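You operate a simulated robot arm through the tools that you are given. There is no shell and no other tool.

You are at the controls of a simulated robot arm. One attempt, no reset.

## Task
Put things in order on the top of the fixed bench. At the end: the gold brass block from the top of the fixed bench stands where the grey round flange stood; the grey round flange from the top of the fixed bench is on the brown carton; two of the black pins from the top of the fixed bench are on top of the blue tin; whatever was shut is shut again. Leave all else as you found it, and nothing knocked over.
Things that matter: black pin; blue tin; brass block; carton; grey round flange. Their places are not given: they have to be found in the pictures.

Only the result counts: the job must be done as asked and must still hold three seconds after the hand-in. Knocking over, shifting, dropping, spilling or breaking anything else fails it.

## Robot
A 6-joint arm with a two-finger parallel gripper, fixed in place. Base frame: the origin is at the foot of the arm, x ahead of it, y to its left, z up; the work surface is at about z = 0. Lengths are in mm, angles in degrees, forces in N, time in s.
With the tool pointing down near the work surface it reaches from about 140 to 580 mm from the base axis. Its first joint turns from -66.0 to 66.0 degrees. Payload 2.1 kg.
The tool frame sits at the grasp point between the pads (the TCP): z along the fingers, y along the line on which they close. The tips reach 30 mm beyond it. The gripper opens to 94 mm. The fingers are 28 mm wide and 10 mm thick; the gripper's body (50 by 96 mm) begins 55 mm behind the TCP.
Orientation is that of the tool frame in the base frame, as a unit quaternion [w, x, y, z]. With the fingers straight down and closing along the base's y, the tool's x points along the base's -x, its y along +y and its z along -z.

## Interface
- The arm moves only by the tool arm_command. Its argument "plan" is a list of rows, each a list of 3 entries, a list of its own where there are three numbers: the shift along the tool's x, y, z in units of 20 mm (1.0 is 20 mm), then the turn, a rotation vector about the tool's x, y, z in units of 5 degrees (1.0 is 5 degrees), then the gripper command, from -1 (fully open) to 1 (shut), values between in proportion. In form: [[[tx, ty, tz], [wx, wy, wz], fingers], ...]. A call has 1 to 20 rows; each row shifts and turns the commanded pose from where the row before left it, along the tool's axes as they then stand. A call with a number of a shift or a turn outside -1 to 1 is refused whole. A row lasts 0.2 s, in which the tool goes at most 50 mm and 8.6 degrees; a call with a longer step from one row to the next is refused whole, and so is a gripper value outside its range. A pose out of reach is approached as far as the arm can. The call stops where the force on the tool passes 40 N (or 10 N more than at its start, if that is more) or the arm is blocked; 0.2 s more then pass. Each finger travels about 72 mm/s and halts on what it meets, pressing with about 39 N; the grip force reading is that of the motor and also rises with nothing between the fingers. The clock runs only during rows and for 0.2 s after the last one: add rows that do not move to give the fingers time. It gives the time, the measured TCP pose, the force on the tool (base axes), the opening and the grip force at its end, in the units of the frame above (readings bear some noise), with the torque about the TCP (base axes, N m) and any sound that the robot's microphone picked up, and new pictures: "show" is both (left out), scene, wrist or none.
- Cameras (640 x 400 px; columns grow to the right, rows downward): "scene" is fixed at [41.4, -364.7, 475.8]; the picture's right is [0.87, -0.49, 0.00], its down [-0.32, -0.57, -0.76] and it looks along [0.37, 0.66, -0.65] (base axes); focal length 262 px, centre (320, 200). "wrist" rides on the gripper at [76, 14, -103] in the tool frame; the picture's right is [-0.18, 0.98, 0.00], its down [-0.75, -0.14, -0.64] and it looks along [-0.63, -0.12, 0.77] (tool axes); focal length 243 px, centre (320, 200).
- measure_at(camera, pixels): for up to 12 pixels [column, row] of the newest picture of that camera ("zoom" is the newest enlarged one), the place [x, y, z] in the base frame of the surface seen there, good to about 3 mm. The clock stands still meanwhile.
- close_up(camera, box): a new picture of the part [left, top, right, bottom] of that camera's present view, enlarged. The clock stands still meanwhile.
- job_done(): hands the job in; it is judged then, once.

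Open the gripper and draw the arm clear of the work before you hand the job in, unless the task says otherwise.

The tools are called after "Emit:" as name(argument=value, ...) on one line, values as JSON. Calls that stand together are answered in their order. arm_command: Moves the arm, as the interface text tells. Its arguments: {"type":"object","properties":{"plan":{"type":"array","items":{"type":"array"}},"show":{"type":"string","enum":["both","scene","wrist","none"]}},"required":["plan"]} The other tools are called the same way: measure_at (camera, pixels) gives the place of the surface under pixels of a picture; close_up (camera, box) takes an enlarged picture of a part of a camera's view; job_done () hands the job in.

At the start:

```text
t: 0.0
tcp_pos: [317.5, -150.8, 310.5]
ee_rot: [0.001, -0.001, 1.0, 0.0]
contact_force: [-0.7, -0.4, -0.9]
ft_torque: [0.01, 0.01, -0.02]
grip_width: 93.9
finger_force: 0.0
```

scene: 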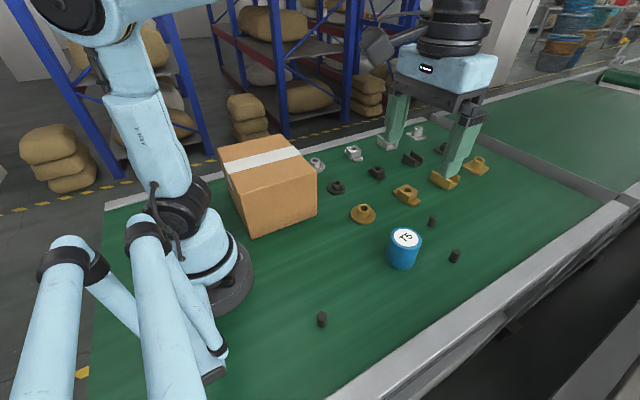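
wrist: 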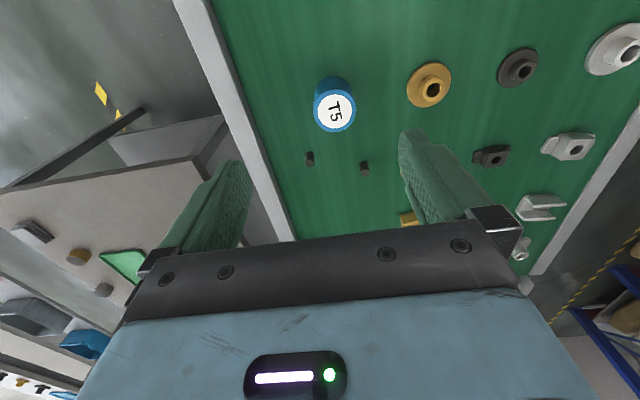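

The scene shows a grid of parts (gold, dark, grey) right of the carton at about (270,185), a blue tin at (404,248) and black pins at (322,320), (433,221), (454,256). I'll take enlarged views to tell the parts apart.

Emit:
close_up(camera="scene", box=[300, 110, 500, 235])

Emit:
close_up(camera="wrist", box=[280, 20, 640, 260])

```text
3.20 times, centred on (400, 172) of scene
```

zoom: 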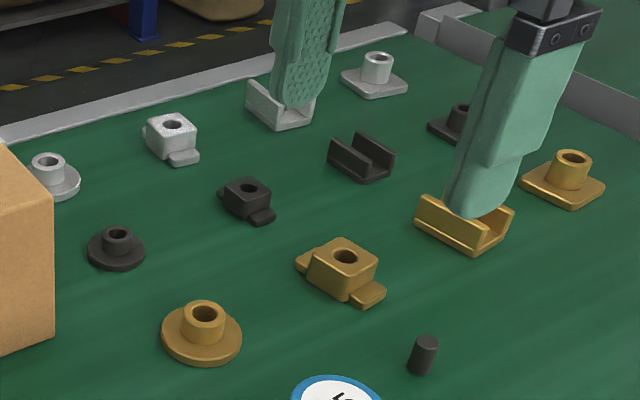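

```text
1.67 times, centred on (460, 140) of wrist
```

zoom: 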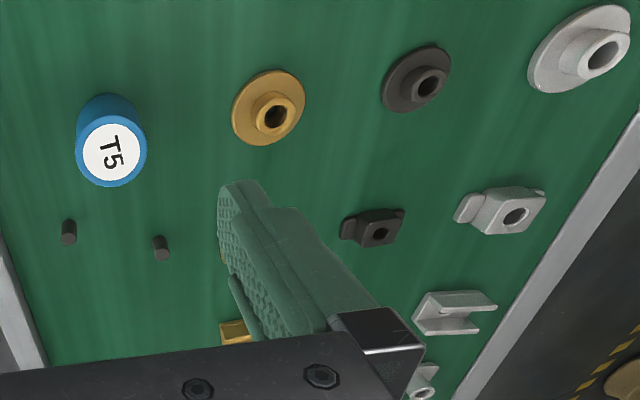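

The grid shows three colours by four shapes; the brass block is at scene (406,195) and the grey round flange at (316,164). I measure these, the tin, pins and carton.

Emit:
measure_at(camera="scene", pixels=[[404, 237], [322, 315], [433, 217], [454, 251], [262, 160], [220, 150], [293, 146], [316, 174], [253, 190], [407, 187], [316, 160], [363, 208]])

Emit:
measure_at(camera="wrist", pixels=[[335, 110], [310, 158], [364, 167], [430, 90], [517, 68], [627, 52], [490, 155], [575, 148], [600, 60], [560, 148]])

Emit:
close_up(camera="scene", box=[200, 120, 360, 220])

Emit:
close_up(camera="scene", box=[300, 200, 480, 340])

```text
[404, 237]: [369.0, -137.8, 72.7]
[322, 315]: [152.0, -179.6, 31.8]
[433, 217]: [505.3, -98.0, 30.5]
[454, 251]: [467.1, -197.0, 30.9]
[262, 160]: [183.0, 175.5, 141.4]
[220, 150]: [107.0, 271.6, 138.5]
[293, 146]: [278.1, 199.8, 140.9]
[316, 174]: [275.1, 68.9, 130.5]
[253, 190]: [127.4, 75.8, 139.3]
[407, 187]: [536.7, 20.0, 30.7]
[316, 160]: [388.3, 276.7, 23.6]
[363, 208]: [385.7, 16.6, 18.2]
```

```text
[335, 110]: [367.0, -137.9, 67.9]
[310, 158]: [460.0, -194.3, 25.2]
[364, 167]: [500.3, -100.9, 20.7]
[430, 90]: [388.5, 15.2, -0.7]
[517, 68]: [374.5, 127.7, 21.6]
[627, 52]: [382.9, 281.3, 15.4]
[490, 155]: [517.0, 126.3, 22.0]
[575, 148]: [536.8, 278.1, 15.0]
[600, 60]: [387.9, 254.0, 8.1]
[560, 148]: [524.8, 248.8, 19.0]
```

```text
4.00 times, centred on (280, 170) of scene
```

zoom: 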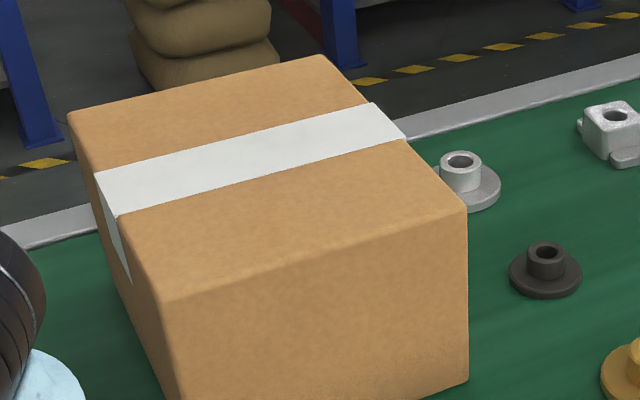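

```text
2.86 times, centred on (390, 270) of scene
```

zoom: 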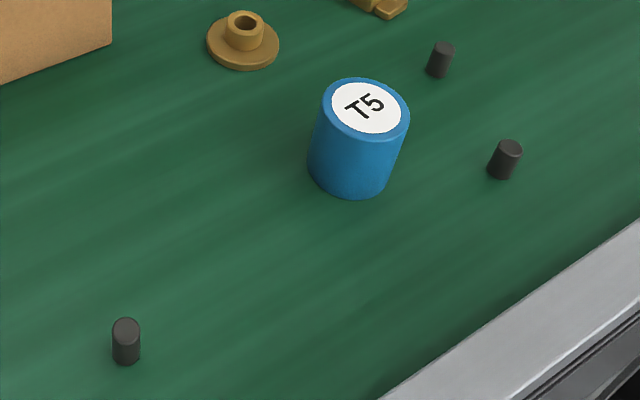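

The tin, three pins and carton are clear. I'll measure edge points in the newest enlargement: tin rim left/right (326,100),(406,122), top/bottom (362,81),(366,137), and pin tops and feet.

Emit:
measure_at(camera="zoom", pixels=[[326, 98], [406, 120], [358, 81], [370, 137], [366, 108], [444, 46], [437, 73], [510, 145], [500, 174], [126, 325], [126, 360], [350, 190]])

Emit:
measure_at(camera="scene", pixels=[[281, 137], [218, 148], [241, 191], [315, 172], [270, 165], [255, 142], [250, 175], [300, 165]])

```text
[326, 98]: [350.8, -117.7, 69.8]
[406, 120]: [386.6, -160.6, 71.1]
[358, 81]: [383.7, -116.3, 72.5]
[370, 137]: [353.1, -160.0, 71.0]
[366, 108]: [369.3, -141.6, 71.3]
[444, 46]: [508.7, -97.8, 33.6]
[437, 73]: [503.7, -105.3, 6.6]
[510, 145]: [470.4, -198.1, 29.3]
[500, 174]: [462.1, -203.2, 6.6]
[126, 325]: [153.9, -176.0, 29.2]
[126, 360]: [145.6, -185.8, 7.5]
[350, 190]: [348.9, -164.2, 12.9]
```

```text
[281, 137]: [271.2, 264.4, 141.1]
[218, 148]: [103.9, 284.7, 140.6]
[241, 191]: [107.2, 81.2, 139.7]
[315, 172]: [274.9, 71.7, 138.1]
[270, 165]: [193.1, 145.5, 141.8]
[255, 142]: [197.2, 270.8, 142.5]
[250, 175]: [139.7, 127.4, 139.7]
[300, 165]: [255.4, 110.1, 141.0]
```

Tin top centre ≈ (368,-139,71), Ø≈56; carton top z≈141 spanning x 104–275, y 71–285. I swing the arm over in +y at the present height to view the grey flange and the brass block with the wrist camera.

Emit:
arm_command(plan=[[[0, 1, 0], [0, 0, 0], -1], [[0, 1, 0], [0, 0, 0], -1], [[0, 1, 0], [0, 0, 0], -1], [[0, 1, 0], [0, 0, 0], -1], [[0, 1, 0], [0, 0, 0], -1], [[0, 1, 0], [0, 0, 0], -1], [[0, 1, 0], [0, 0, 0], -1], [[0, 1, 0], [0, 0, 0], -1], [[0, 1, 0], [0, 0, 0], -1], [[0, 1, 0], [0, 0, 0], -1], [[0, 1, 0], [0, 0, 0], -1], [[0, 1, 0], [0, 0, 0], -1], [[0, 1, 0], [0, 0, 0], -1], [[0, 1, 0], [0, 0, 0], -1], [[0, 1, 0], [0, 0, 0], -1], [[0, 1, 0], [0, 0, 0], -1], [[0, 1, 0], [0, 0, 0], -1], [[0, 0, 0], [0, 0, 0], -1]])

```text
t: 3.8
tcp_pos: [317.6, 189.2, 309.9]
ee_rot: [0.001, -0.001, 1.0, 0.0]
contact_force: [-0.3, 0.0, 0.4]
ft_torque: [0.02, 0.0, 0.03]
grip_width: 93.9
finger_force: 0.0
```

scene: 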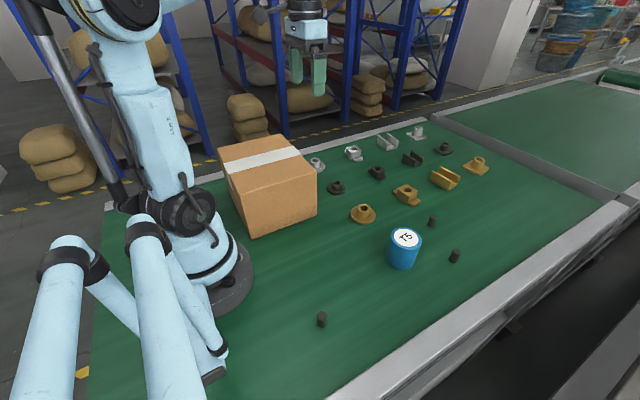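
wrist: 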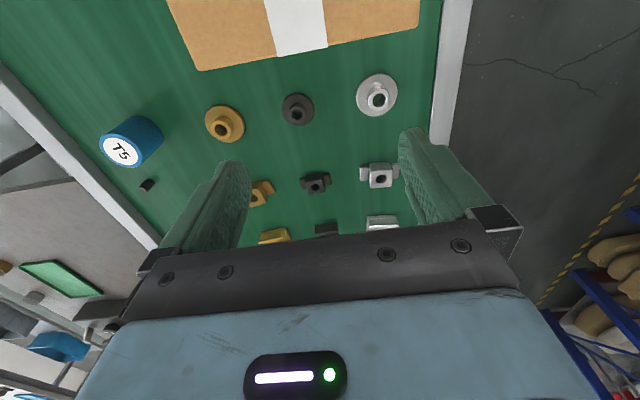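

The grey flange shows at wrist (377,95), unobstructed; the scene now shows the brass block at (406,195) free of the gripper. I enlarge both for measuring.

Emit:
close_up(camera="scene", box=[380, 165, 460, 215])

Emit:
close_up(camera="wrist", box=[190, 60, 446, 220])

```text
8.00 times, centred on (420, 190) of scene
```

zoom: 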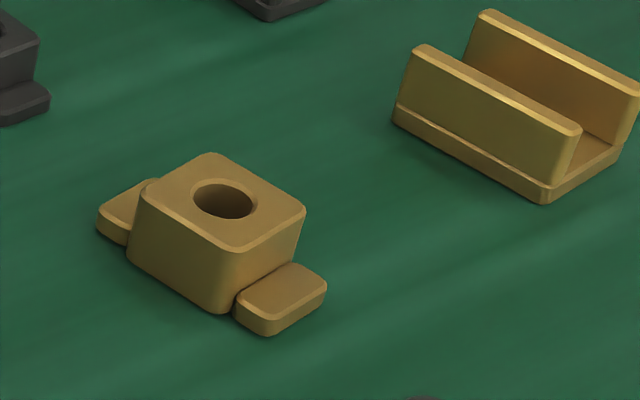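

```text
2.50 times, centred on (318, 140) of wrist
```

zoom: 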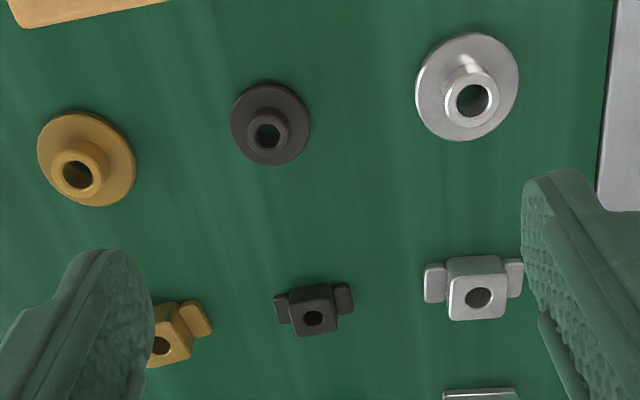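

I measure the flange's rim and boss in the wrist enlargement, then the block and the flange's surroundings in the scene.

Emit:
measure_at(camera="zoom", pixels=[[420, 88], [515, 80], [466, 38], [463, 136], [449, 103], [494, 97], [477, 78], [469, 121], [430, 110], [440, 50], [500, 55], [505, 110]])

Emit:
close_up(camera="scene", box=[380, 165, 460, 215])

```text
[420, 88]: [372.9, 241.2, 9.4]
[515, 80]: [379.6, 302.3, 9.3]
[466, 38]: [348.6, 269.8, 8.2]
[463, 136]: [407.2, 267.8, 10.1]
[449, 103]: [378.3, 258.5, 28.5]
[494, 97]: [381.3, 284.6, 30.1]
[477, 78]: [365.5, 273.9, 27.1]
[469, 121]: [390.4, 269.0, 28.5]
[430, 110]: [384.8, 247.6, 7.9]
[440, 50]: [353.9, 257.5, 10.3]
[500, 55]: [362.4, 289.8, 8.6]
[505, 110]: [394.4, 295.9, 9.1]
```

```text
8.00 times, centred on (420, 190) of scene
```

zoom: 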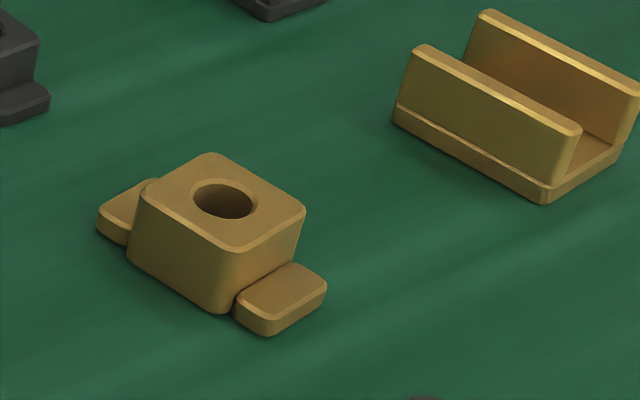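

Flange: centre ≈ (378,271), rim Ø≈60 at z≈9, boss Ø≈27 with top z≈29. Now I measure the brass block's top corners at zoom (212,157), (302,212), (236,246), (148,192) and its ears.

Emit:
measure_at(camera="zoom", pixels=[[212, 160], [298, 211], [234, 243], [150, 191], [130, 205], [285, 285], [108, 208], [320, 285], [265, 325], [220, 308], [132, 258], [298, 270]])

Emit:
measure_at(camera="scene", pixels=[[316, 160], [354, 152], [376, 172], [336, 187], [363, 212], [445, 178]])

```text
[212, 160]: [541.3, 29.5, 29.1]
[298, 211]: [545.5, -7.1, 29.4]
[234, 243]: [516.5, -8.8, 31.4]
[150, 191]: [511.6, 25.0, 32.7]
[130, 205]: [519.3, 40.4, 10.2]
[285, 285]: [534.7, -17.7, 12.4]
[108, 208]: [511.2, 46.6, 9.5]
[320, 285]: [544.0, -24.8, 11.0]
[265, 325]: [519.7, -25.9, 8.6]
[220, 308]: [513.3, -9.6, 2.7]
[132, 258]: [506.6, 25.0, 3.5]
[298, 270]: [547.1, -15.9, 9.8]
```

```text
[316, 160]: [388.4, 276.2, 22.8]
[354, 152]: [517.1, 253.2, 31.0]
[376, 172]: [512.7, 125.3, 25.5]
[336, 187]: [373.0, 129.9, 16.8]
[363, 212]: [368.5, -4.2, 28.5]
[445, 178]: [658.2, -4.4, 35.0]
```

Brass block: centre ≈ (529,10), body ≈ 32×36 mm, top z≈31, ears along y with tops z≈11. I move above the flange (378,271), opening to about 56 mm, and stop at z≈130 to check alignment.

Emit:
arm_command(plan=[[[-0.3, 0.41, 0.9], [0, 0, 0], -0.2], [[-0.3, 0.41, 0.9], [0, 0, 0], -0.2], [[-0.3, 0.41, 0.9], [0, 0, 0], -0.2], [[-0.3, 0.41, 0.9], [0, 0, 0], -0.2], [[-0.3, 0.41, 0.9], [0, 0, 0], -0.2], [[-0.3, 0.41, 0.9], [0, 0, 0], -0.2], [[-0.3, 0.41, 0.9], [0, 0, 0], -0.2], [[-0.3, 0.41, 0.9], [0, 0, 0], -0.2], [[-0.3, 0.41, 0.9], [0, 0, 0], -0.2], [[-0.3, 0.41, 0.9], [0, 0, 0], -0.2], [[0, 0, 0], [0, 0, 0], -0.2]])

```text
t: 6.2
tcp_pos: [378.9, 270.8, 131.5]
ee_rot: [0.0, -0.001, 1.0, 0.0]
contact_force: [-0.6, -0.3, -0.2]
ft_torque: [-0.01, 0.01, 0.02]
grip_width: 56.5
finger_force: 0.1
```

scene: 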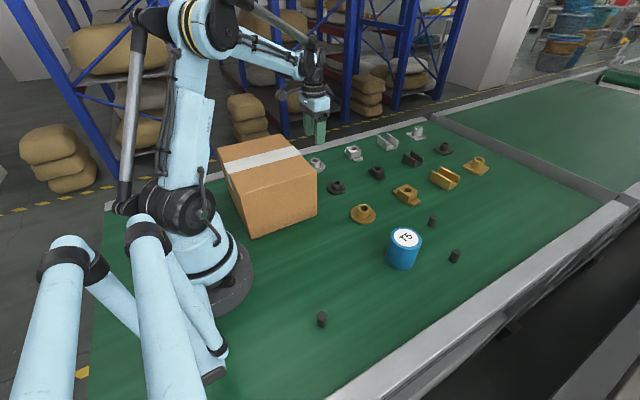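
wrist: 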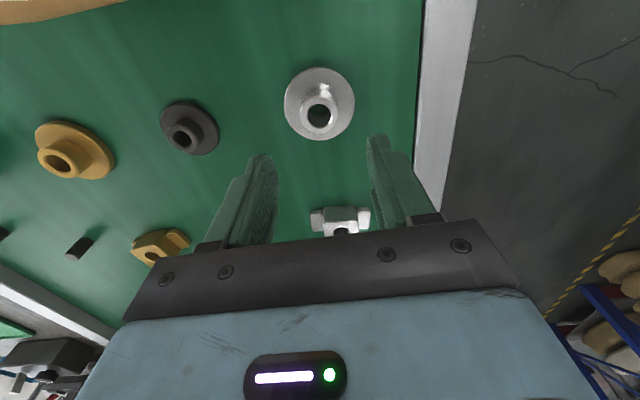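

The flange shows centred at wrist (319,105) directly between the fingers. I enlarge and measure its boss once more from this nearer view before descending.

Emit:
close_up(camera="wrist", box=[240, 50, 400, 150])

Emit:
measure_at(camera="wrist", pixels=[[287, 103], [352, 100], [319, 69], [319, 138], [304, 115], [335, 113], [320, 99], [319, 128], [418, 110], [430, 110]])

```text
4.00 times, centred on (320, 100) of wrist
```

zoom: 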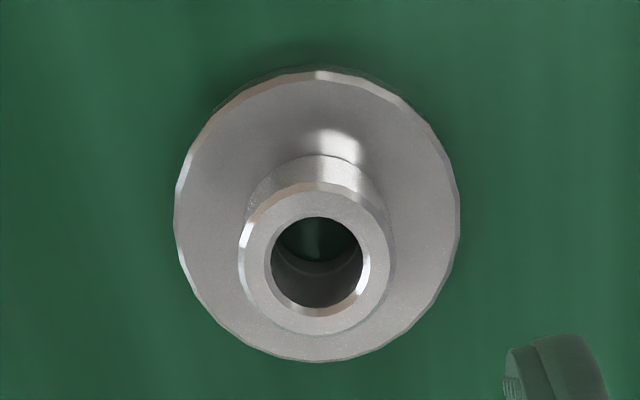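

```text
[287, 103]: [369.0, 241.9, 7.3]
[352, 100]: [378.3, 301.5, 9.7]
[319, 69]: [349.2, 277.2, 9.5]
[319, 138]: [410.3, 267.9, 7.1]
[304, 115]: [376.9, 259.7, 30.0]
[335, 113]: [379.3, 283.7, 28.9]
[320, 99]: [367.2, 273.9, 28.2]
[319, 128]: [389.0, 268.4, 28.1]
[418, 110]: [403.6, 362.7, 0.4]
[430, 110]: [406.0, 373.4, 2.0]
```

The flange centre is (379,271.5), matching the TCP. I descend to z≈43 (tips ≈13, above the rim at 9), then close on the boss.

Emit:
arm_command(plan=[[[0, 0.03, 0.5], [0, 0, 0], -0.2], [[0, 0, 0.5], [0, 0, 0], -0.2], [[0, 0, 0.5], [0, 0, 0], -0.2], [[0, 0, 0.5], [0, 0, 0], -0.2], [[0, 0, 0.5], [0, 0, 0], -0.2], [[0, 0, 0.5], [0, 0, 0], -0.2], [[0, 0, 0.5], [0, 0, 0], -0.2], [[0, 0, 0.5], [0, 0, 0], -0.2], [[0, 0, 0.4], [0, 0, 0], -0.2], [[0, 0, 0], [0, 0, 0], -0.2]])

```text
t: 8.4
tcp_pos: [379.0, 270.6, 42.9]
ee_rot: [0.001, -0.002, 1.0, 0.001]
contact_force: [-0.2, -0.3, -0.3]
ft_torque: [0.02, 0.0, 0.02]
grip_width: 56.8
finger_force: 0.0
```

scene: 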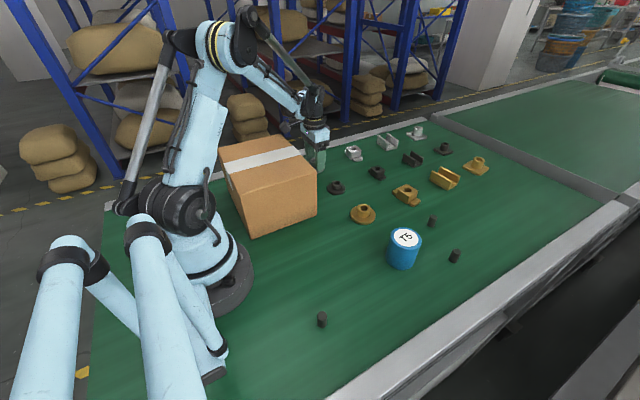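
wrist: 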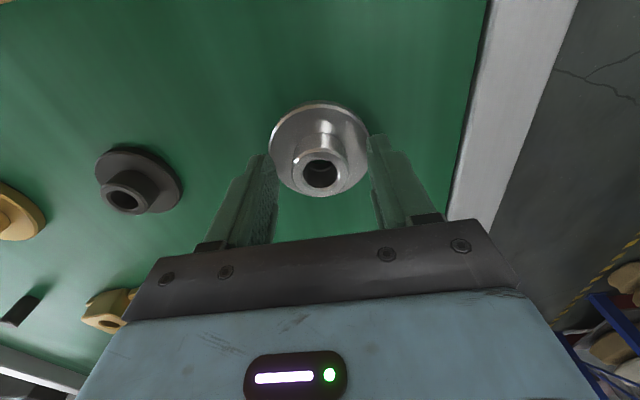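

The boss sits between the fingers at wrist (320,170) with no contact force. I close the gripper and hold still.

Emit:
arm_command(plan=[[[0, 0, 0], [0, 0, 0], 0.3], [[0, 0, 0], [0, 0, 0], 1], [[0, 0, 0], [0, 0, 0], 1], [[0, 0, 0], [0, 0, 0], 1], [[0, 0, 0], [0, 0, 0], 1]], show="wrist")

```text
t: 9.6
tcp_pos: [379.6, 270.0, 42.3]
ee_rot: [0.001, -0.001, 1.0, 0.0]
contact_force: [0.2, 0.3, -0.3]
ft_torque: [0.0, 0.0, 0.0]
grip_width: 32.7
finger_force: 39.1
```

wrist: 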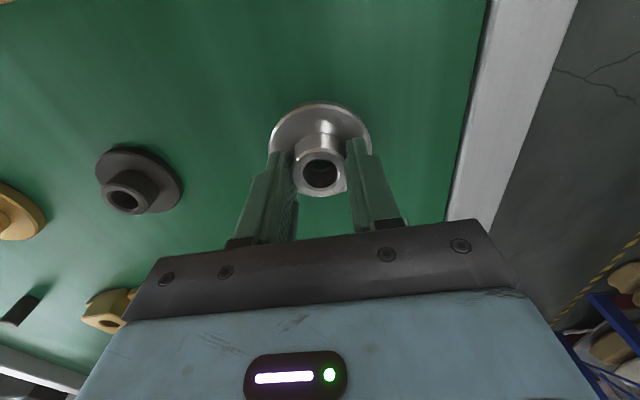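

Grip holds at 32.7 mm with 39 N. I lift straight up to about z=240.

Emit:
arm_command(plan=[[[0, 0, -0.3], [0, 0, 0], 1], [[0, 0, -0.6], [0, 0, 0], 1], [[0, 0, -0.9], [0, 0, 0], 1], [[0, 0, -0.9], [0, 0, 0], 1], [[0, 0, -0.9], [0, 0, 0], 1], [[0, 0, -0.9], [0, 0, 0], 1], [[0, 0, -0.9], [0, 0, 0], 1], [[0, 0, -0.9], [0, 0, 0], 1], [[0, 0, -0.9], [0, 0, 0], 1], [[0, 0, -0.9], [0, 0, 0], 1], [[0, 0, -0.9], [0, 0, 0], 1], [[0, 0, -0.9], [0, 0, 0], 1], [[0, 0, 0], [0, 0, 0], 1]])

```text
t: 12.4
tcp_pos: [379.3, 270.4, 240.2]
ee_rot: [0.001, -0.001, 1.0, 0.0]
contact_force: [-0.6, 0.3, -1.6]
ft_torque: [-0.02, 0.01, 0.01]
grip_width: 32.6
finger_force: 38.9
```

scene: 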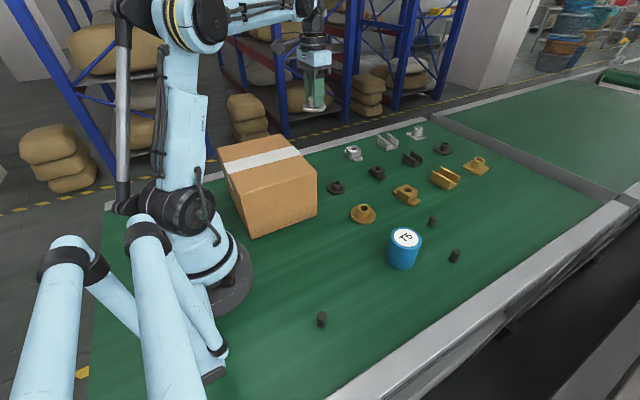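
wrist: 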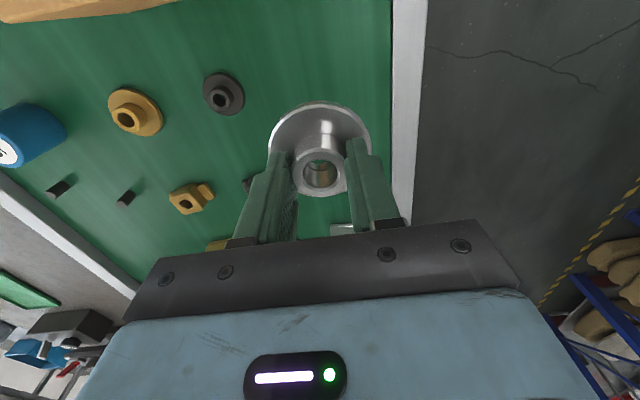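

The flange is held level and free. I carry it over the carton to (205,140), staying at z≈240 (flange underside ≈197, carton top 141).

Emit:
arm_command(plan=[[[0.4, -0.3, 0], [0, 0, 0], 1], [[0.7, -0.52, 0], [0, 0, 0], 1], [[0.76, -0.568, 0], [0, 0, 0], 1], [[0.76, -0.568, 0], [0, 0, 0], 1], [[0.76, -0.568, 0], [0, 0, 0], 1], [[0.76, -0.568, 0], [0, 0, 0], 1], [[0.76, -0.568, 0], [0, 0, 0], 1], [[0.76, -0.568, 0], [0, 0, 0], 1], [[0.76, -0.568, 0], [0, 0, 0], 1], [[0.76, -0.568, 0], [0, 0, 0], 1], [[0.76, -0.568, 0], [0, 0, 0], 1], [[0.5, -0.4, 0], [0, 0, 0], 1], [[0.26, -0.168, 0], [0, 0, 0], 1], [[0, 0, 0], [0, 0, 0], 1]])

```text
t: 15.4
tcp_pos: [203.1, 140.4, 240.3]
ee_rot: [0.001, 0.0, 1.0, 0.0]
contact_force: [0.3, 0.3, -1.8]
ft_torque: [-0.03, 0.02, -0.02]
grip_width: 32.5
finger_force: 38.9
```

scene: 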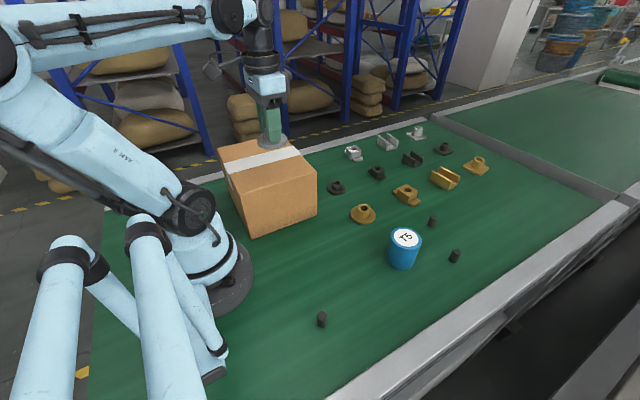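
wrist: 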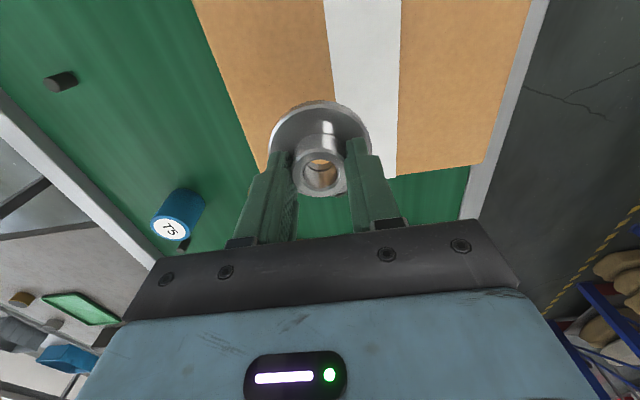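

The flange is over the carton. I measure the carton top around it from the wrist view to set the height.

Emit:
measure_at(camera="wrist", pixels=[[260, 160], [250, 100], [230, 50], [300, 60], [360, 60], [478, 158], [420, 165], [415, 60], [520, 20], [262, 140]])

```text
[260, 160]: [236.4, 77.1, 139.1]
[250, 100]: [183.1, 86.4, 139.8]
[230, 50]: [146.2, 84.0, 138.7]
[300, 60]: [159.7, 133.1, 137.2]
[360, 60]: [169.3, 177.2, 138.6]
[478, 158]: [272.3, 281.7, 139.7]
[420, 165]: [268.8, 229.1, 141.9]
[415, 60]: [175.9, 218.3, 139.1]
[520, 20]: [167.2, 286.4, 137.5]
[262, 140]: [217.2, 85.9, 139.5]
```

Carton top is z≈139.5 and the tape starts near y≈155, so I shift to y≈125 and come down to TCP z≈187 (flange foot ≈5 mm above the carton).

Emit:
arm_command(plan=[[[0, -0.4, 0.2], [0, 0, 0], 1], [[0, -0.37, 0.5], [0, 0, 0], 1], [[0, 0, 0.5], [0, 0, 0], 1], [[0, 0, 0.5], [0, 0, 0], 1], [[0, 0, 0.5], [0, 0, 0], 1], [[0, 0, 0.3], [0, 0, 0], 1], [[0, 0, 0.15], [0, 0, 0], 1], [[0, 0, 0], [0, 0, 0], 1]])

```text
t: 17.2
tcp_pos: [204.6, 125.3, 187.9]
ee_rot: [0.0, -0.001, 1.0, 0.0]
contact_force: [-0.4, -0.4, -1.3]
ft_torque: [0.02, -0.02, -0.01]
grip_width: 32.6
finger_force: 39.7
```

scene: 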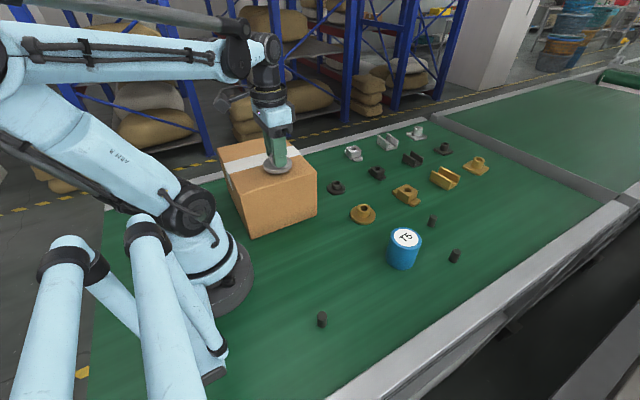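
wrist: 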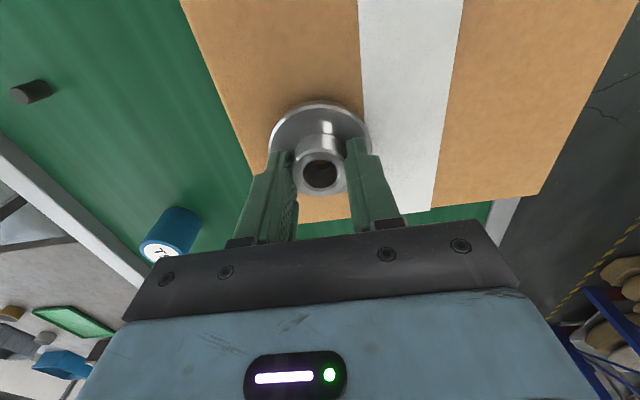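

The flange hovers a few mm over the carton. I lower it gently about 5 mm more, watching the force.

Emit:
arm_command(plan=[[[0, 0, 0.07], [0, 0, 0], 1], [[0, 0, 0.07], [0, 0, 0], 1], [[0, 0, 0.07], [0, 0, 0], 1], [[0, 0, 0], [0, 0, 0], 1]], show="none")

Emit:
close_up(camera="scene", box=[210, 120, 330, 195])

```text
t: 18.2
tcp_pos: [205.4, 125.4, 184.3]
ee_rot: [0.001, -0.002, 1.0, -0.001]
contact_force: [0.1, -0.1, -0.9]
ft_torque: [-0.02, 0.02, 0.0]
grip_width: 33.0
finger_force: 38.9
```

```text
5.33 times, centred on (270, 158) of scene
```

zoom: 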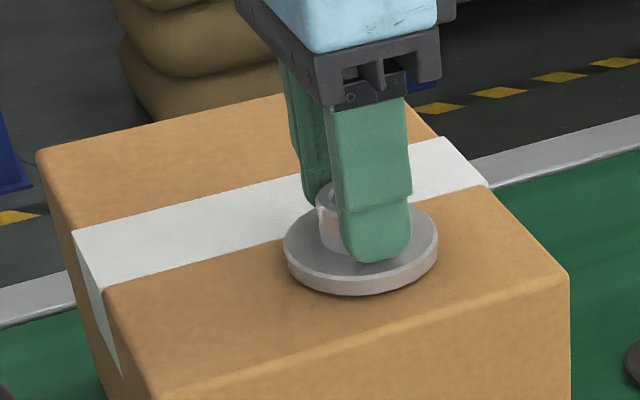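

No contact yet (force z −0.9). I go on down in 1 mm steps.

Emit:
arm_command(plan=[[[0, 0, 0.05], [0, 0, 0], 1], [[0, 0, 0.05], [0, 0, 0], 1], [[0, 0, 0], [0, 0, 0], 1]], show="none")

```text
t: 19.0
tcp_pos: [204.5, 125.7, 182.0]
ee_rot: [0.002, 0.0, 1.0, 0.0]
contact_force: [-0.3, -5.4, 32.8]
ft_torque: [-0.14, 0.04, -0.15]
grip_width: 32.7
finger_force: 39.5
```

Contact: 32.8 N upward at TCP z≈182. I ease up half a millimetre, then open slowly to release.

Emit:
arm_command(plan=[[[0, 0, -0.03], [0, 0, 0], 1], [[0, 0, 0], [0, 0, 0], 0.2], [[0, 0, 0], [0, 0, 0], 0.0], [[0, 0, 0], [0, 0, 0], -0.2], [[0, 0, 0], [0, 0, 0], -0.3], [[0, 0, 0], [0, 0, 0], -0.3]])

```text
t: 20.4
tcp_pos: [205.0, 124.0, 181.2]
ee_rot: [0.001, -0.001, 1.0, 0.0]
contact_force: [0.4, 0.3, -0.1]
ft_torque: [0.01, -0.06, -0.03]
grip_width: 61.1
finger_force: 0.1
```

scene: 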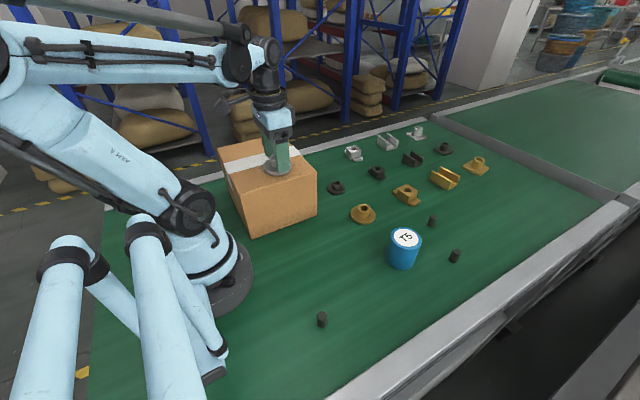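
wrist: 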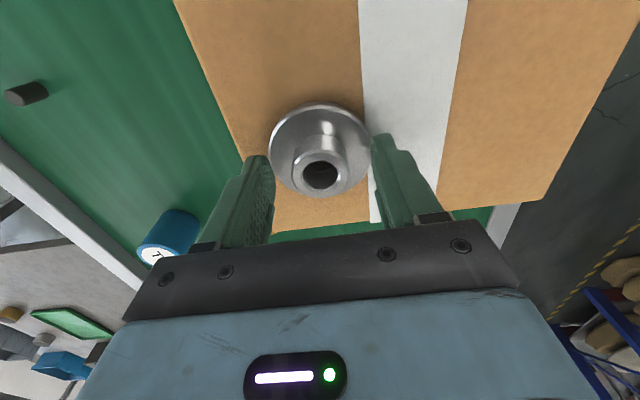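

The flange stands free on the carton. I rise straight up, then travel toward the brass block at (529,10).

Emit:
arm_command(plan=[[[0, 0, -0.5], [0, 0, 0], -0.3], [[0, 0, -1], [0, 0, 0], -0.3], [[0, 0, -1], [0, 0, 0], -0.3], [[0, 0, -1], [0, 0, 0], -0.3], [[-1, -0.36, 0], [0, 0, 0], -0.3], [[-1, -0.36, 0], [0, 0, 0], -0.3], [[-1, -0.36, 0], [0, 0, 0], -0.3], [[-1, -0.36, 0], [0, 0, 0], -0.3], [[-1, -0.36, 0], [0, 0, 0], -0.3], [[-1, -0.36, 0], [0, 0, 0], -0.3], [[-1, -0.36, 0], [0, 0, 0], -0.3], [[-1, -0.36, 0], [0, 0, 0], -0.3], [[-1, -0.36, 0], [0, 0, 0], -0.3], [[-1, -0.36, 0], [0, 0, 0], -0.3], [[-1, -0.36, 0], [0, 0, 0], -0.3], [[-1, -0.36, 0], [0, 0, 0], -0.3], [[-1, -0.36, 0], [0, 0, 0], -0.3], [[-1, -0.36, 0], [0, 0, 0], -0.3], [[-1, -0.36, 0], [0, 0, 0], -0.3], [[0, 0, 0], [0, 0, 0], -0.3]])

```text
t: 24.6
tcp_pos: [504.9, 18.5, 252.4]
ee_rot: [0.001, 0.0, 1.0, 0.0]
contact_force: [-0.1, -0.3, 0.6]
ft_torque: [-0.04, -0.02, 0.02]
grip_width: 61.0
finger_force: 0.0
```

scene: 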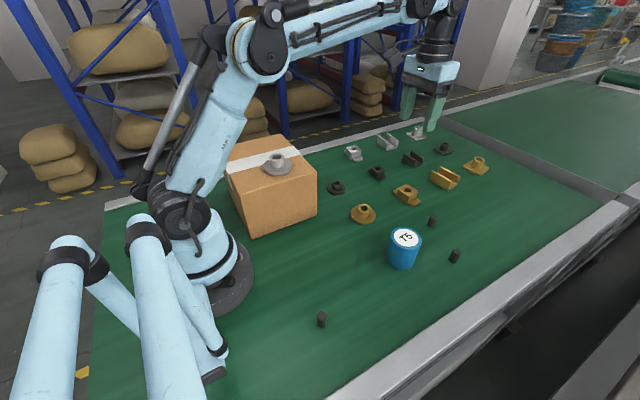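
wrist: 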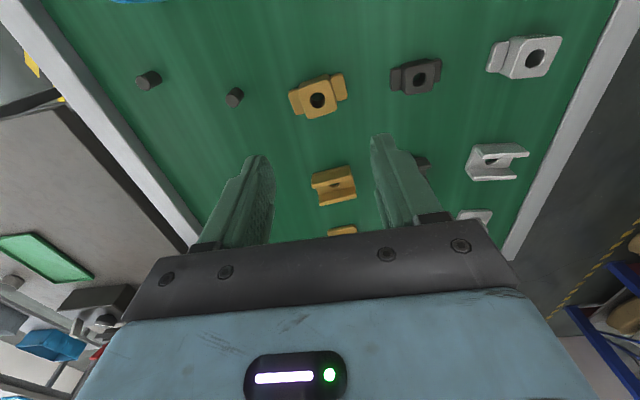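

The flange stands on the carton (scene 277,162). The brass block is at wrist (317,97); I enlarge to measure its yaw and centre.

Emit:
close_up(camera="wrist", box=[270, 65, 366, 125])

```text
6.67 times, centred on (318, 95) of wrist
```

zoom: 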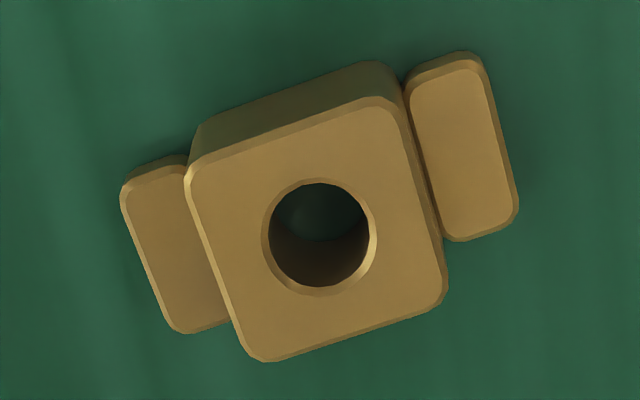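

Emit:
measure_at(camera="zoom", pixels=[[195, 175], [392, 105], [438, 285], [255, 350], [130, 195], [470, 70], [510, 220], [185, 325], [220, 262], [420, 198], [292, 138], [346, 320]])

```text
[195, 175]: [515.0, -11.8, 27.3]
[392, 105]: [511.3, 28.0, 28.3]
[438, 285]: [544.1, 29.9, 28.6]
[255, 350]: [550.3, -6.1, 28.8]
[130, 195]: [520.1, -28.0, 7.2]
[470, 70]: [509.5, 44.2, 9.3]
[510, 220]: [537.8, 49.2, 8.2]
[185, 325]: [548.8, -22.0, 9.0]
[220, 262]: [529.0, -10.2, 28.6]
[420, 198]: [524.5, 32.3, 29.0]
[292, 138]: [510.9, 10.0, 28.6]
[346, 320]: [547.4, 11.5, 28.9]
```

Block centre ≈ (530,10), top z≈29, ears' tops ≈9, yaw ≈ 8.5° anticlockwise. I move above it to z≈130 and turn the tool −9° about its z to match.

Emit:
arm_command(plan=[[[-0.18, -0.061, 0.87], [0, 0, 0], -0.3], [[-0.18, -0.061, 0.87], [0, 0, 0], -0.3], [[-0.18, -0.061, 0.87], [0, 0, 0], -0.3], [[-0.18, -0.061, 0.87], [0, 0, 0], -0.3], [[-0.18, -0.061, 0.87], [0, 0, 0], -0.3], [[-0.18, -0.061, 0.87], [0, 0, 0], -0.3], [[-0.18, -0.061, 0.87], [0, 0, 0], -0.3], [[0, 0, 0], [0, 0, -0.6], -0.3], [[0, 0, 0], [0, 0, -0.6], -0.3], [[0, 0, 0], [0, 0, -0.6], -0.3], [[0, 0, 0], [0, 0, 0], -0.3]])

```text
t: 27.0
tcp_pos: [531.2, 10.1, 130.3]
ee_rot: [0.001, -0.079, 0.997, 0.0]
contact_force: [-0.1, 0.8, 0.3]
ft_torque: [0.01, 0.0, 0.02]
grip_width: 60.9
finger_force: 0.1
```

scene: 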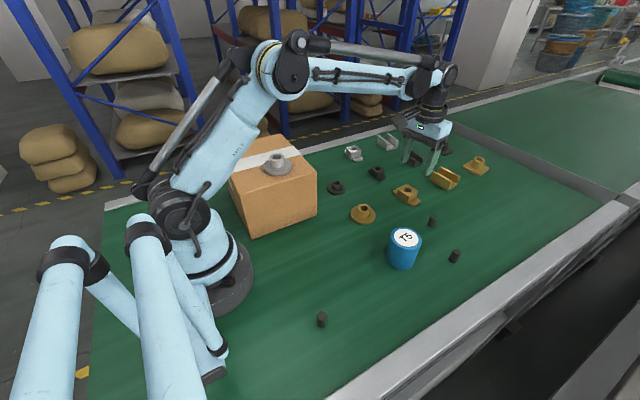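
wrist: 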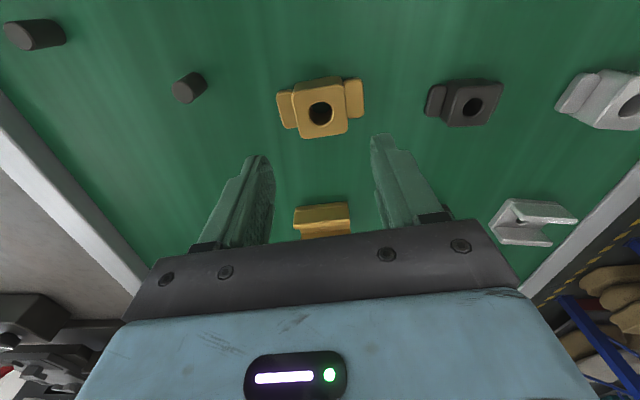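

The block sits at wrist (320,107), apparently aligned with the fingers. I enlarge and measure once more before going down.

Emit:
close_up(camera="wrist", box=[256, 60, 384, 140])

```text
5.00 times, centred on (320, 100) of wrist
```

zoom: 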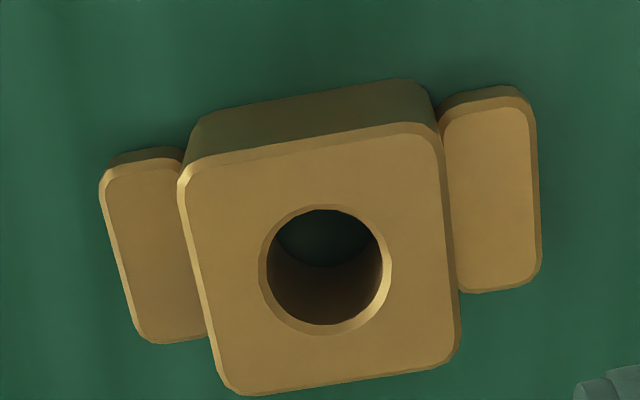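

Emit:
measure_at(camera="zoom", pixels=[[187, 172], [432, 130], [452, 355], [230, 385], [112, 180], [525, 105], [532, 270], [150, 335], [202, 280], [446, 245], [310, 150], [340, 375]])

```text
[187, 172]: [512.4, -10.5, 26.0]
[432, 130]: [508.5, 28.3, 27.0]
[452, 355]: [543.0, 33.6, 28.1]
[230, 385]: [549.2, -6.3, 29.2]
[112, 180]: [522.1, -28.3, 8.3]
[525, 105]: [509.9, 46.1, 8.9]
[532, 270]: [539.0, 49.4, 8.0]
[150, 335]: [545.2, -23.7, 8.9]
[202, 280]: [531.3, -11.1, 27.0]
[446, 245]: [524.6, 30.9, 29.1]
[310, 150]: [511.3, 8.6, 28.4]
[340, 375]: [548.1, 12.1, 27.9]
```

Centre (529.3,10.3), yaw ≈8–9°: aligned within 2 mm. I descend to TCP z≈44 (tips ≈14, above the ears at 9).

Emit:
arm_command(plan=[[[0.08, 0, 0.5], [0, 0, 0], -0.3], [[0, 0, 0.5], [0, 0, 0], -0.3], [[0, 0, 0.5], [0, 0, 0], -0.3], [[0, 0, 0.5], [0, 0, 0], -0.3], [[0, 0, 0.5], [0, 0, 0], -0.3], [[0, 0, 0.5], [0, 0, 0], -0.3], [[0, 0, 0.5], [0, 0, 0], -0.3], [[0, 0, 0.5], [0, 0, 0], -0.3], [[0, 0, 0.31], [0, 0, 0], -0.3], [[0, 0, 0], [0, 0, 0], -0.3]])

```text
t: 29.2
tcp_pos: [528.2, 8.9, 43.8]
ee_rot: [0.001, -0.08, 0.997, -0.001]
contact_force: [0.1, -0.8, 0.3]
ft_torque: [0.0, 0.0, 0.0]
grip_width: 61.1
finger_force: 0.1
```

scene: 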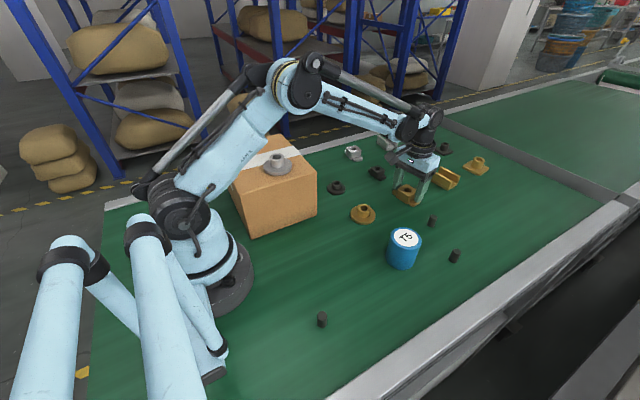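
wrist: 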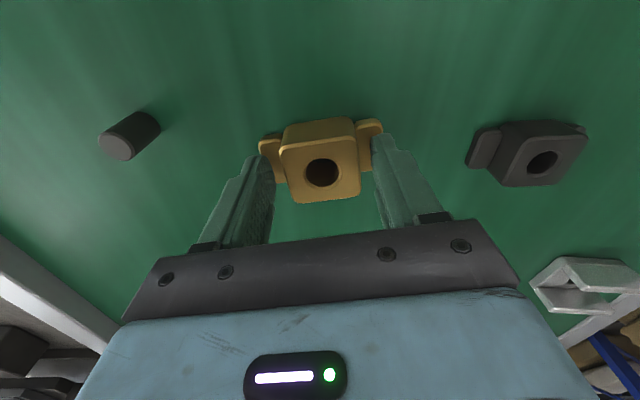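

The block body is between the fingers at wrist (322,165), tips above the ears. I close on it.

Emit:
arm_command(plan=[[[0, 0, 0], [0, 0, 0], 0.1], [[0, 0, 0], [0, 0, 0], 1], [[0, 0, 0], [0, 0, 0], 1], [[0, 0, 0], [0, 0, 0], 1], [[0, 0, 0], [0, 0, 0], 1]], show="wrist")

```text
t: 30.4
tcp_pos: [529.1, 9.7, 44.1]
ee_rot: [0.002, -0.079, 0.997, 0.001]
contact_force: [-0.8, 4.3, 0.2]
ft_torque: [0.19, 0.16, -0.1]
grip_width: 43.8
finger_force: 39.5
```

wrist: 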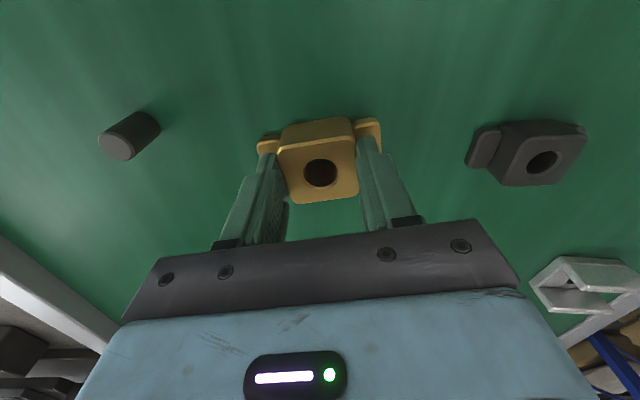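

The block is gripped (43.8 mm, 39 N). I lift it to about z=150.

Emit:
arm_command(plan=[[[0, 0, -0.2], [0, 0, 0], 1], [[0, 0, -0.6], [0, 0, 0], 1], [[0, 0, -0.9], [0, 0, 0], 1], [[0, 0, -0.9], [0, 0, 0], 1], [[0, 0, -0.9], [0, 0, 0], 1], [[0, 0, -0.9], [0, 0, 0], 1], [[0, 0, -0.9], [0, 0, 0], 1], [[0, 0, -0.3], [0, 0, 0], 1], [[0, 0, 0], [0, 0, 0], 1]])

```text
t: 32.4
tcp_pos: [530.3, 8.6, 156.1]
ee_rot: [0.001, -0.08, 0.997, 0.0]
contact_force: [0.8, 0.7, -5.8]
ft_torque: [0.01, -0.02, -0.02]
grip_width: 43.6
finger_force: 38.5
```

scene: 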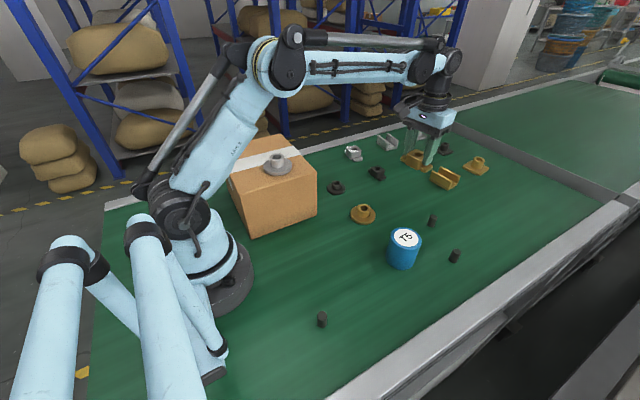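
wrist: 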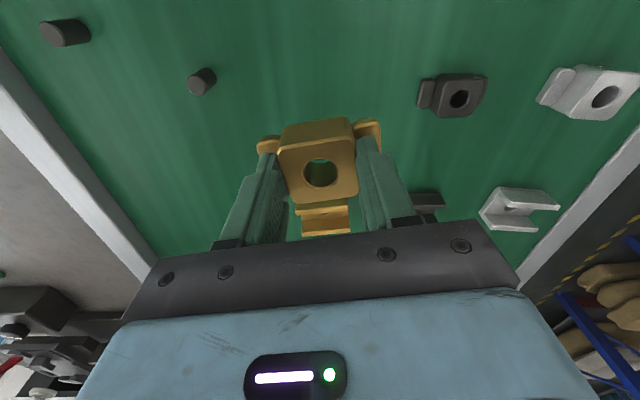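

The block hangs level. I carry it over to above the flange's old place (379,271) at this height.

Emit:
arm_command(plan=[[[0.2, 0.5, 0], [0, 0, 0], 1], [[0.34, 0.9, 0], [0, 0, 0], 1], [[0.34, 0.9, 0], [0, 0, 0], 1], [[0.34, 0.9, 0], [0, 0, 0], 1], [[0.34, 0.9, 0], [0, 0, 0], 1], [[0.34, 0.9, 0], [0, 0, 0], 1], [[0.34, 0.9, 0], [0, 0, 0], 1], [[0.34, 0.9, 0], [0, 0, 0], 1], [[0.34, 0.9, 0], [0, 0, 0], 1], [[0.34, 0.9, 0], [0, 0, 0], 1], [[0.34, 0.9, 0], [0, 0, 0], 1], [[0.34, 0.9, 0], [0, 0, 0], 1], [[0.34, 0.9, 0], [0, 0, 0], 1], [[0.34, 0.9, 0], [0, 0, 0], 1], [[0.34, 0.9, 0], [0, 0, 0], 1], [[0.34, 0.9, 0], [0, 0, 0], 1], [[0.07, 0.12, 0], [0, 0, 0], 1], [[0, 0, 0], [0, 0, 0], 1]])

```text
t: 36.2
tcp_pos: [379.2, 271.2, 156.1]
ee_rot: [0.001, -0.08, 0.997, 0.0]
contact_force: [-0.2, -0.6, -3.5]
ft_torque: [-0.01, 0.02, 0.01]
grip_width: 43.6
finger_force: 39.0
```

scene: 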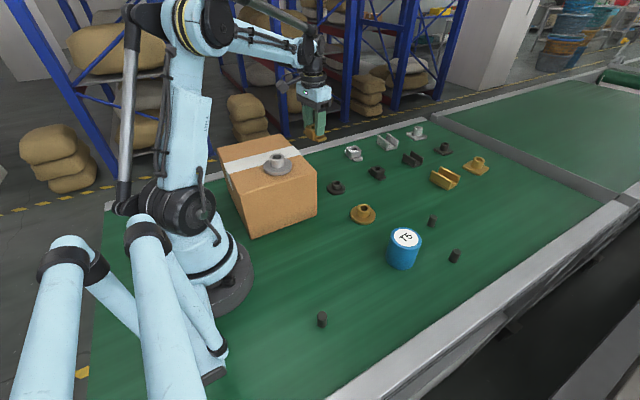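
wrist: 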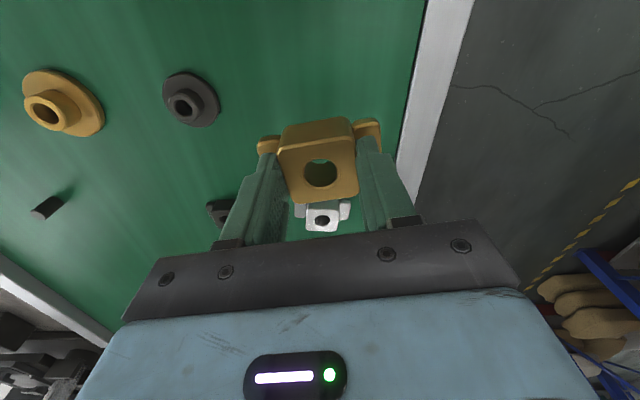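

I'm at (379.2,271.2). I lower to z≈48, then feel for the bench in small steps.

Emit:
arm_command(plan=[[[0, 0, 0.5], [0, 0, 0], 1], [[0, 0, 0.8], [0, 0, 0], 1], [[0, 0, 0.8], [0, 0, 0], 1], [[0, 0, 0.8], [0, 0, 0], 1], [[0, 0, 0.8], [0, 0, 0], 1], [[0, 0, 0.8], [0, 0, 0], 1], [[0, 0, 0.5], [0, 0, 0], 1], [[0, 0, 0.3], [0, 0, 0], 1], [[0, 0, 0.1], [0, 0, 0], 1], [[0, 0, 0], [0, 0, 0], 1]])

```text
t: 38.4
tcp_pos: [377.9, 271.1, 48.2]
ee_rot: [0.001, -0.079, 0.997, 0.0]
contact_force: [-0.7, 0.3, -4.3]
ft_torque: [-0.01, 0.01, -0.04]
grip_width: 43.6
finger_force: 39.1
```

scene: 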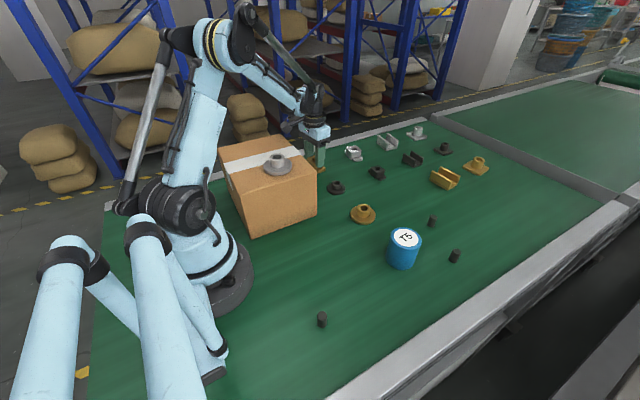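
wrist: 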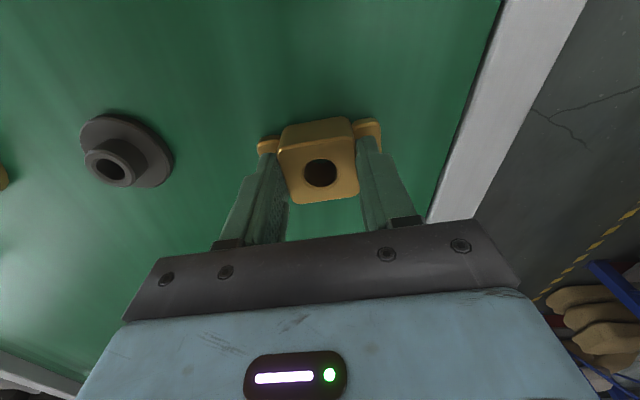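

No contact yet (force z −4.3, the block's weight). I go down about 3 mm in small steps.

Emit:
arm_command(plan=[[[0, 0, 0.06], [0, 0, 0], 1], [[0, 0, 0.06], [0, 0, 0], 1], [[0, 0, 0.05], [0, 0, 0], 1], [[0, 0, 0], [0, 0, 0], 1]], show="none")

```text
t: 39.4
tcp_pos: [378.0, 269.8, 45.2]
ee_rot: [0.0, -0.08, 0.997, 0.0]
contact_force: [-0.2, -0.1, -4.3]
ft_torque: [0.02, 0.0, -0.03]
grip_width: 43.6
finger_force: 39.7
```

Still hanging free at z≈45. Two more 0.8 mm steps.

Emit:
arm_command(plan=[[[-0.03, 0.02, 0.04], [0, 0, 0], 1], [[0, 0, 0.03], [0, 0, 0], 1], [[0, 0, 0], [0, 0, 0], 1]], show="none")

```text
t: 40.2
tcp_pos: [379.0, 270.6, 43.9]
ee_rot: [0.001, -0.08, 0.997, 0.0]
contact_force: [3.5, 0.7, 24.1]
ft_torque: [-0.16, 0.26, -0.01]
grip_width: 43.7
finger_force: 38.8
```

The block now rests on the bench (24 N upward). I open gently to release.

Emit:
arm_command(plan=[[[0, 0, -0.02], [0, 0, 0], 1], [[0, 0, 0], [0, 0, 0], 0.0], [[0, 0, 0], [0, 0, 0], -0.15], [[0, 0, 0], [0, 0, 0], -0.3], [[0, 0, 0], [0, 0, 0], -0.3], [[0, 0, 0], [0, 0, 0], -0.3]])

```text
t: 41.6
tcp_pos: [378.3, 270.3, 44.2]
ee_rot: [0.001, -0.079, 0.997, 0.0]
contact_force: [0.9, -0.3, -0.4]
ft_torque: [0.02, 0.01, 0.01]
grip_width: 61.2
finger_force: 0.1
```

scene: 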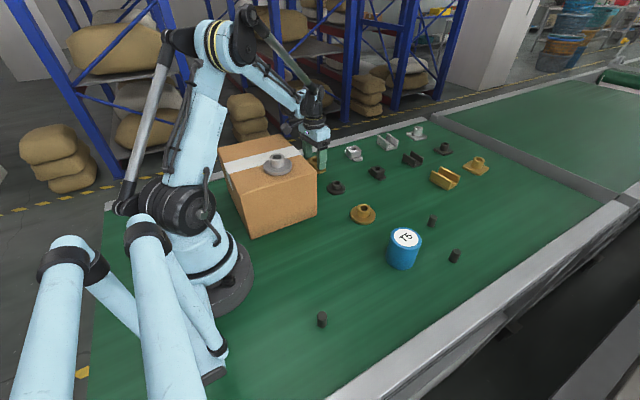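
wrist: 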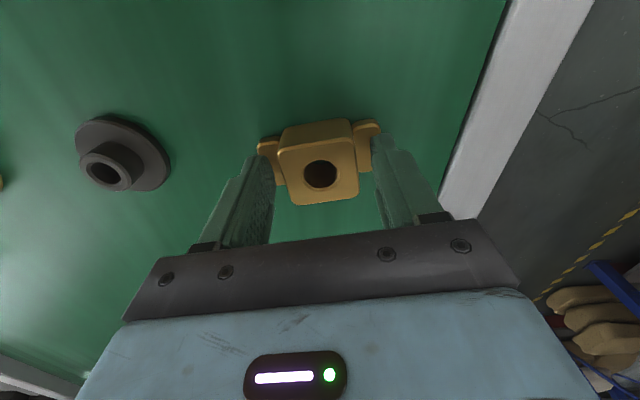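

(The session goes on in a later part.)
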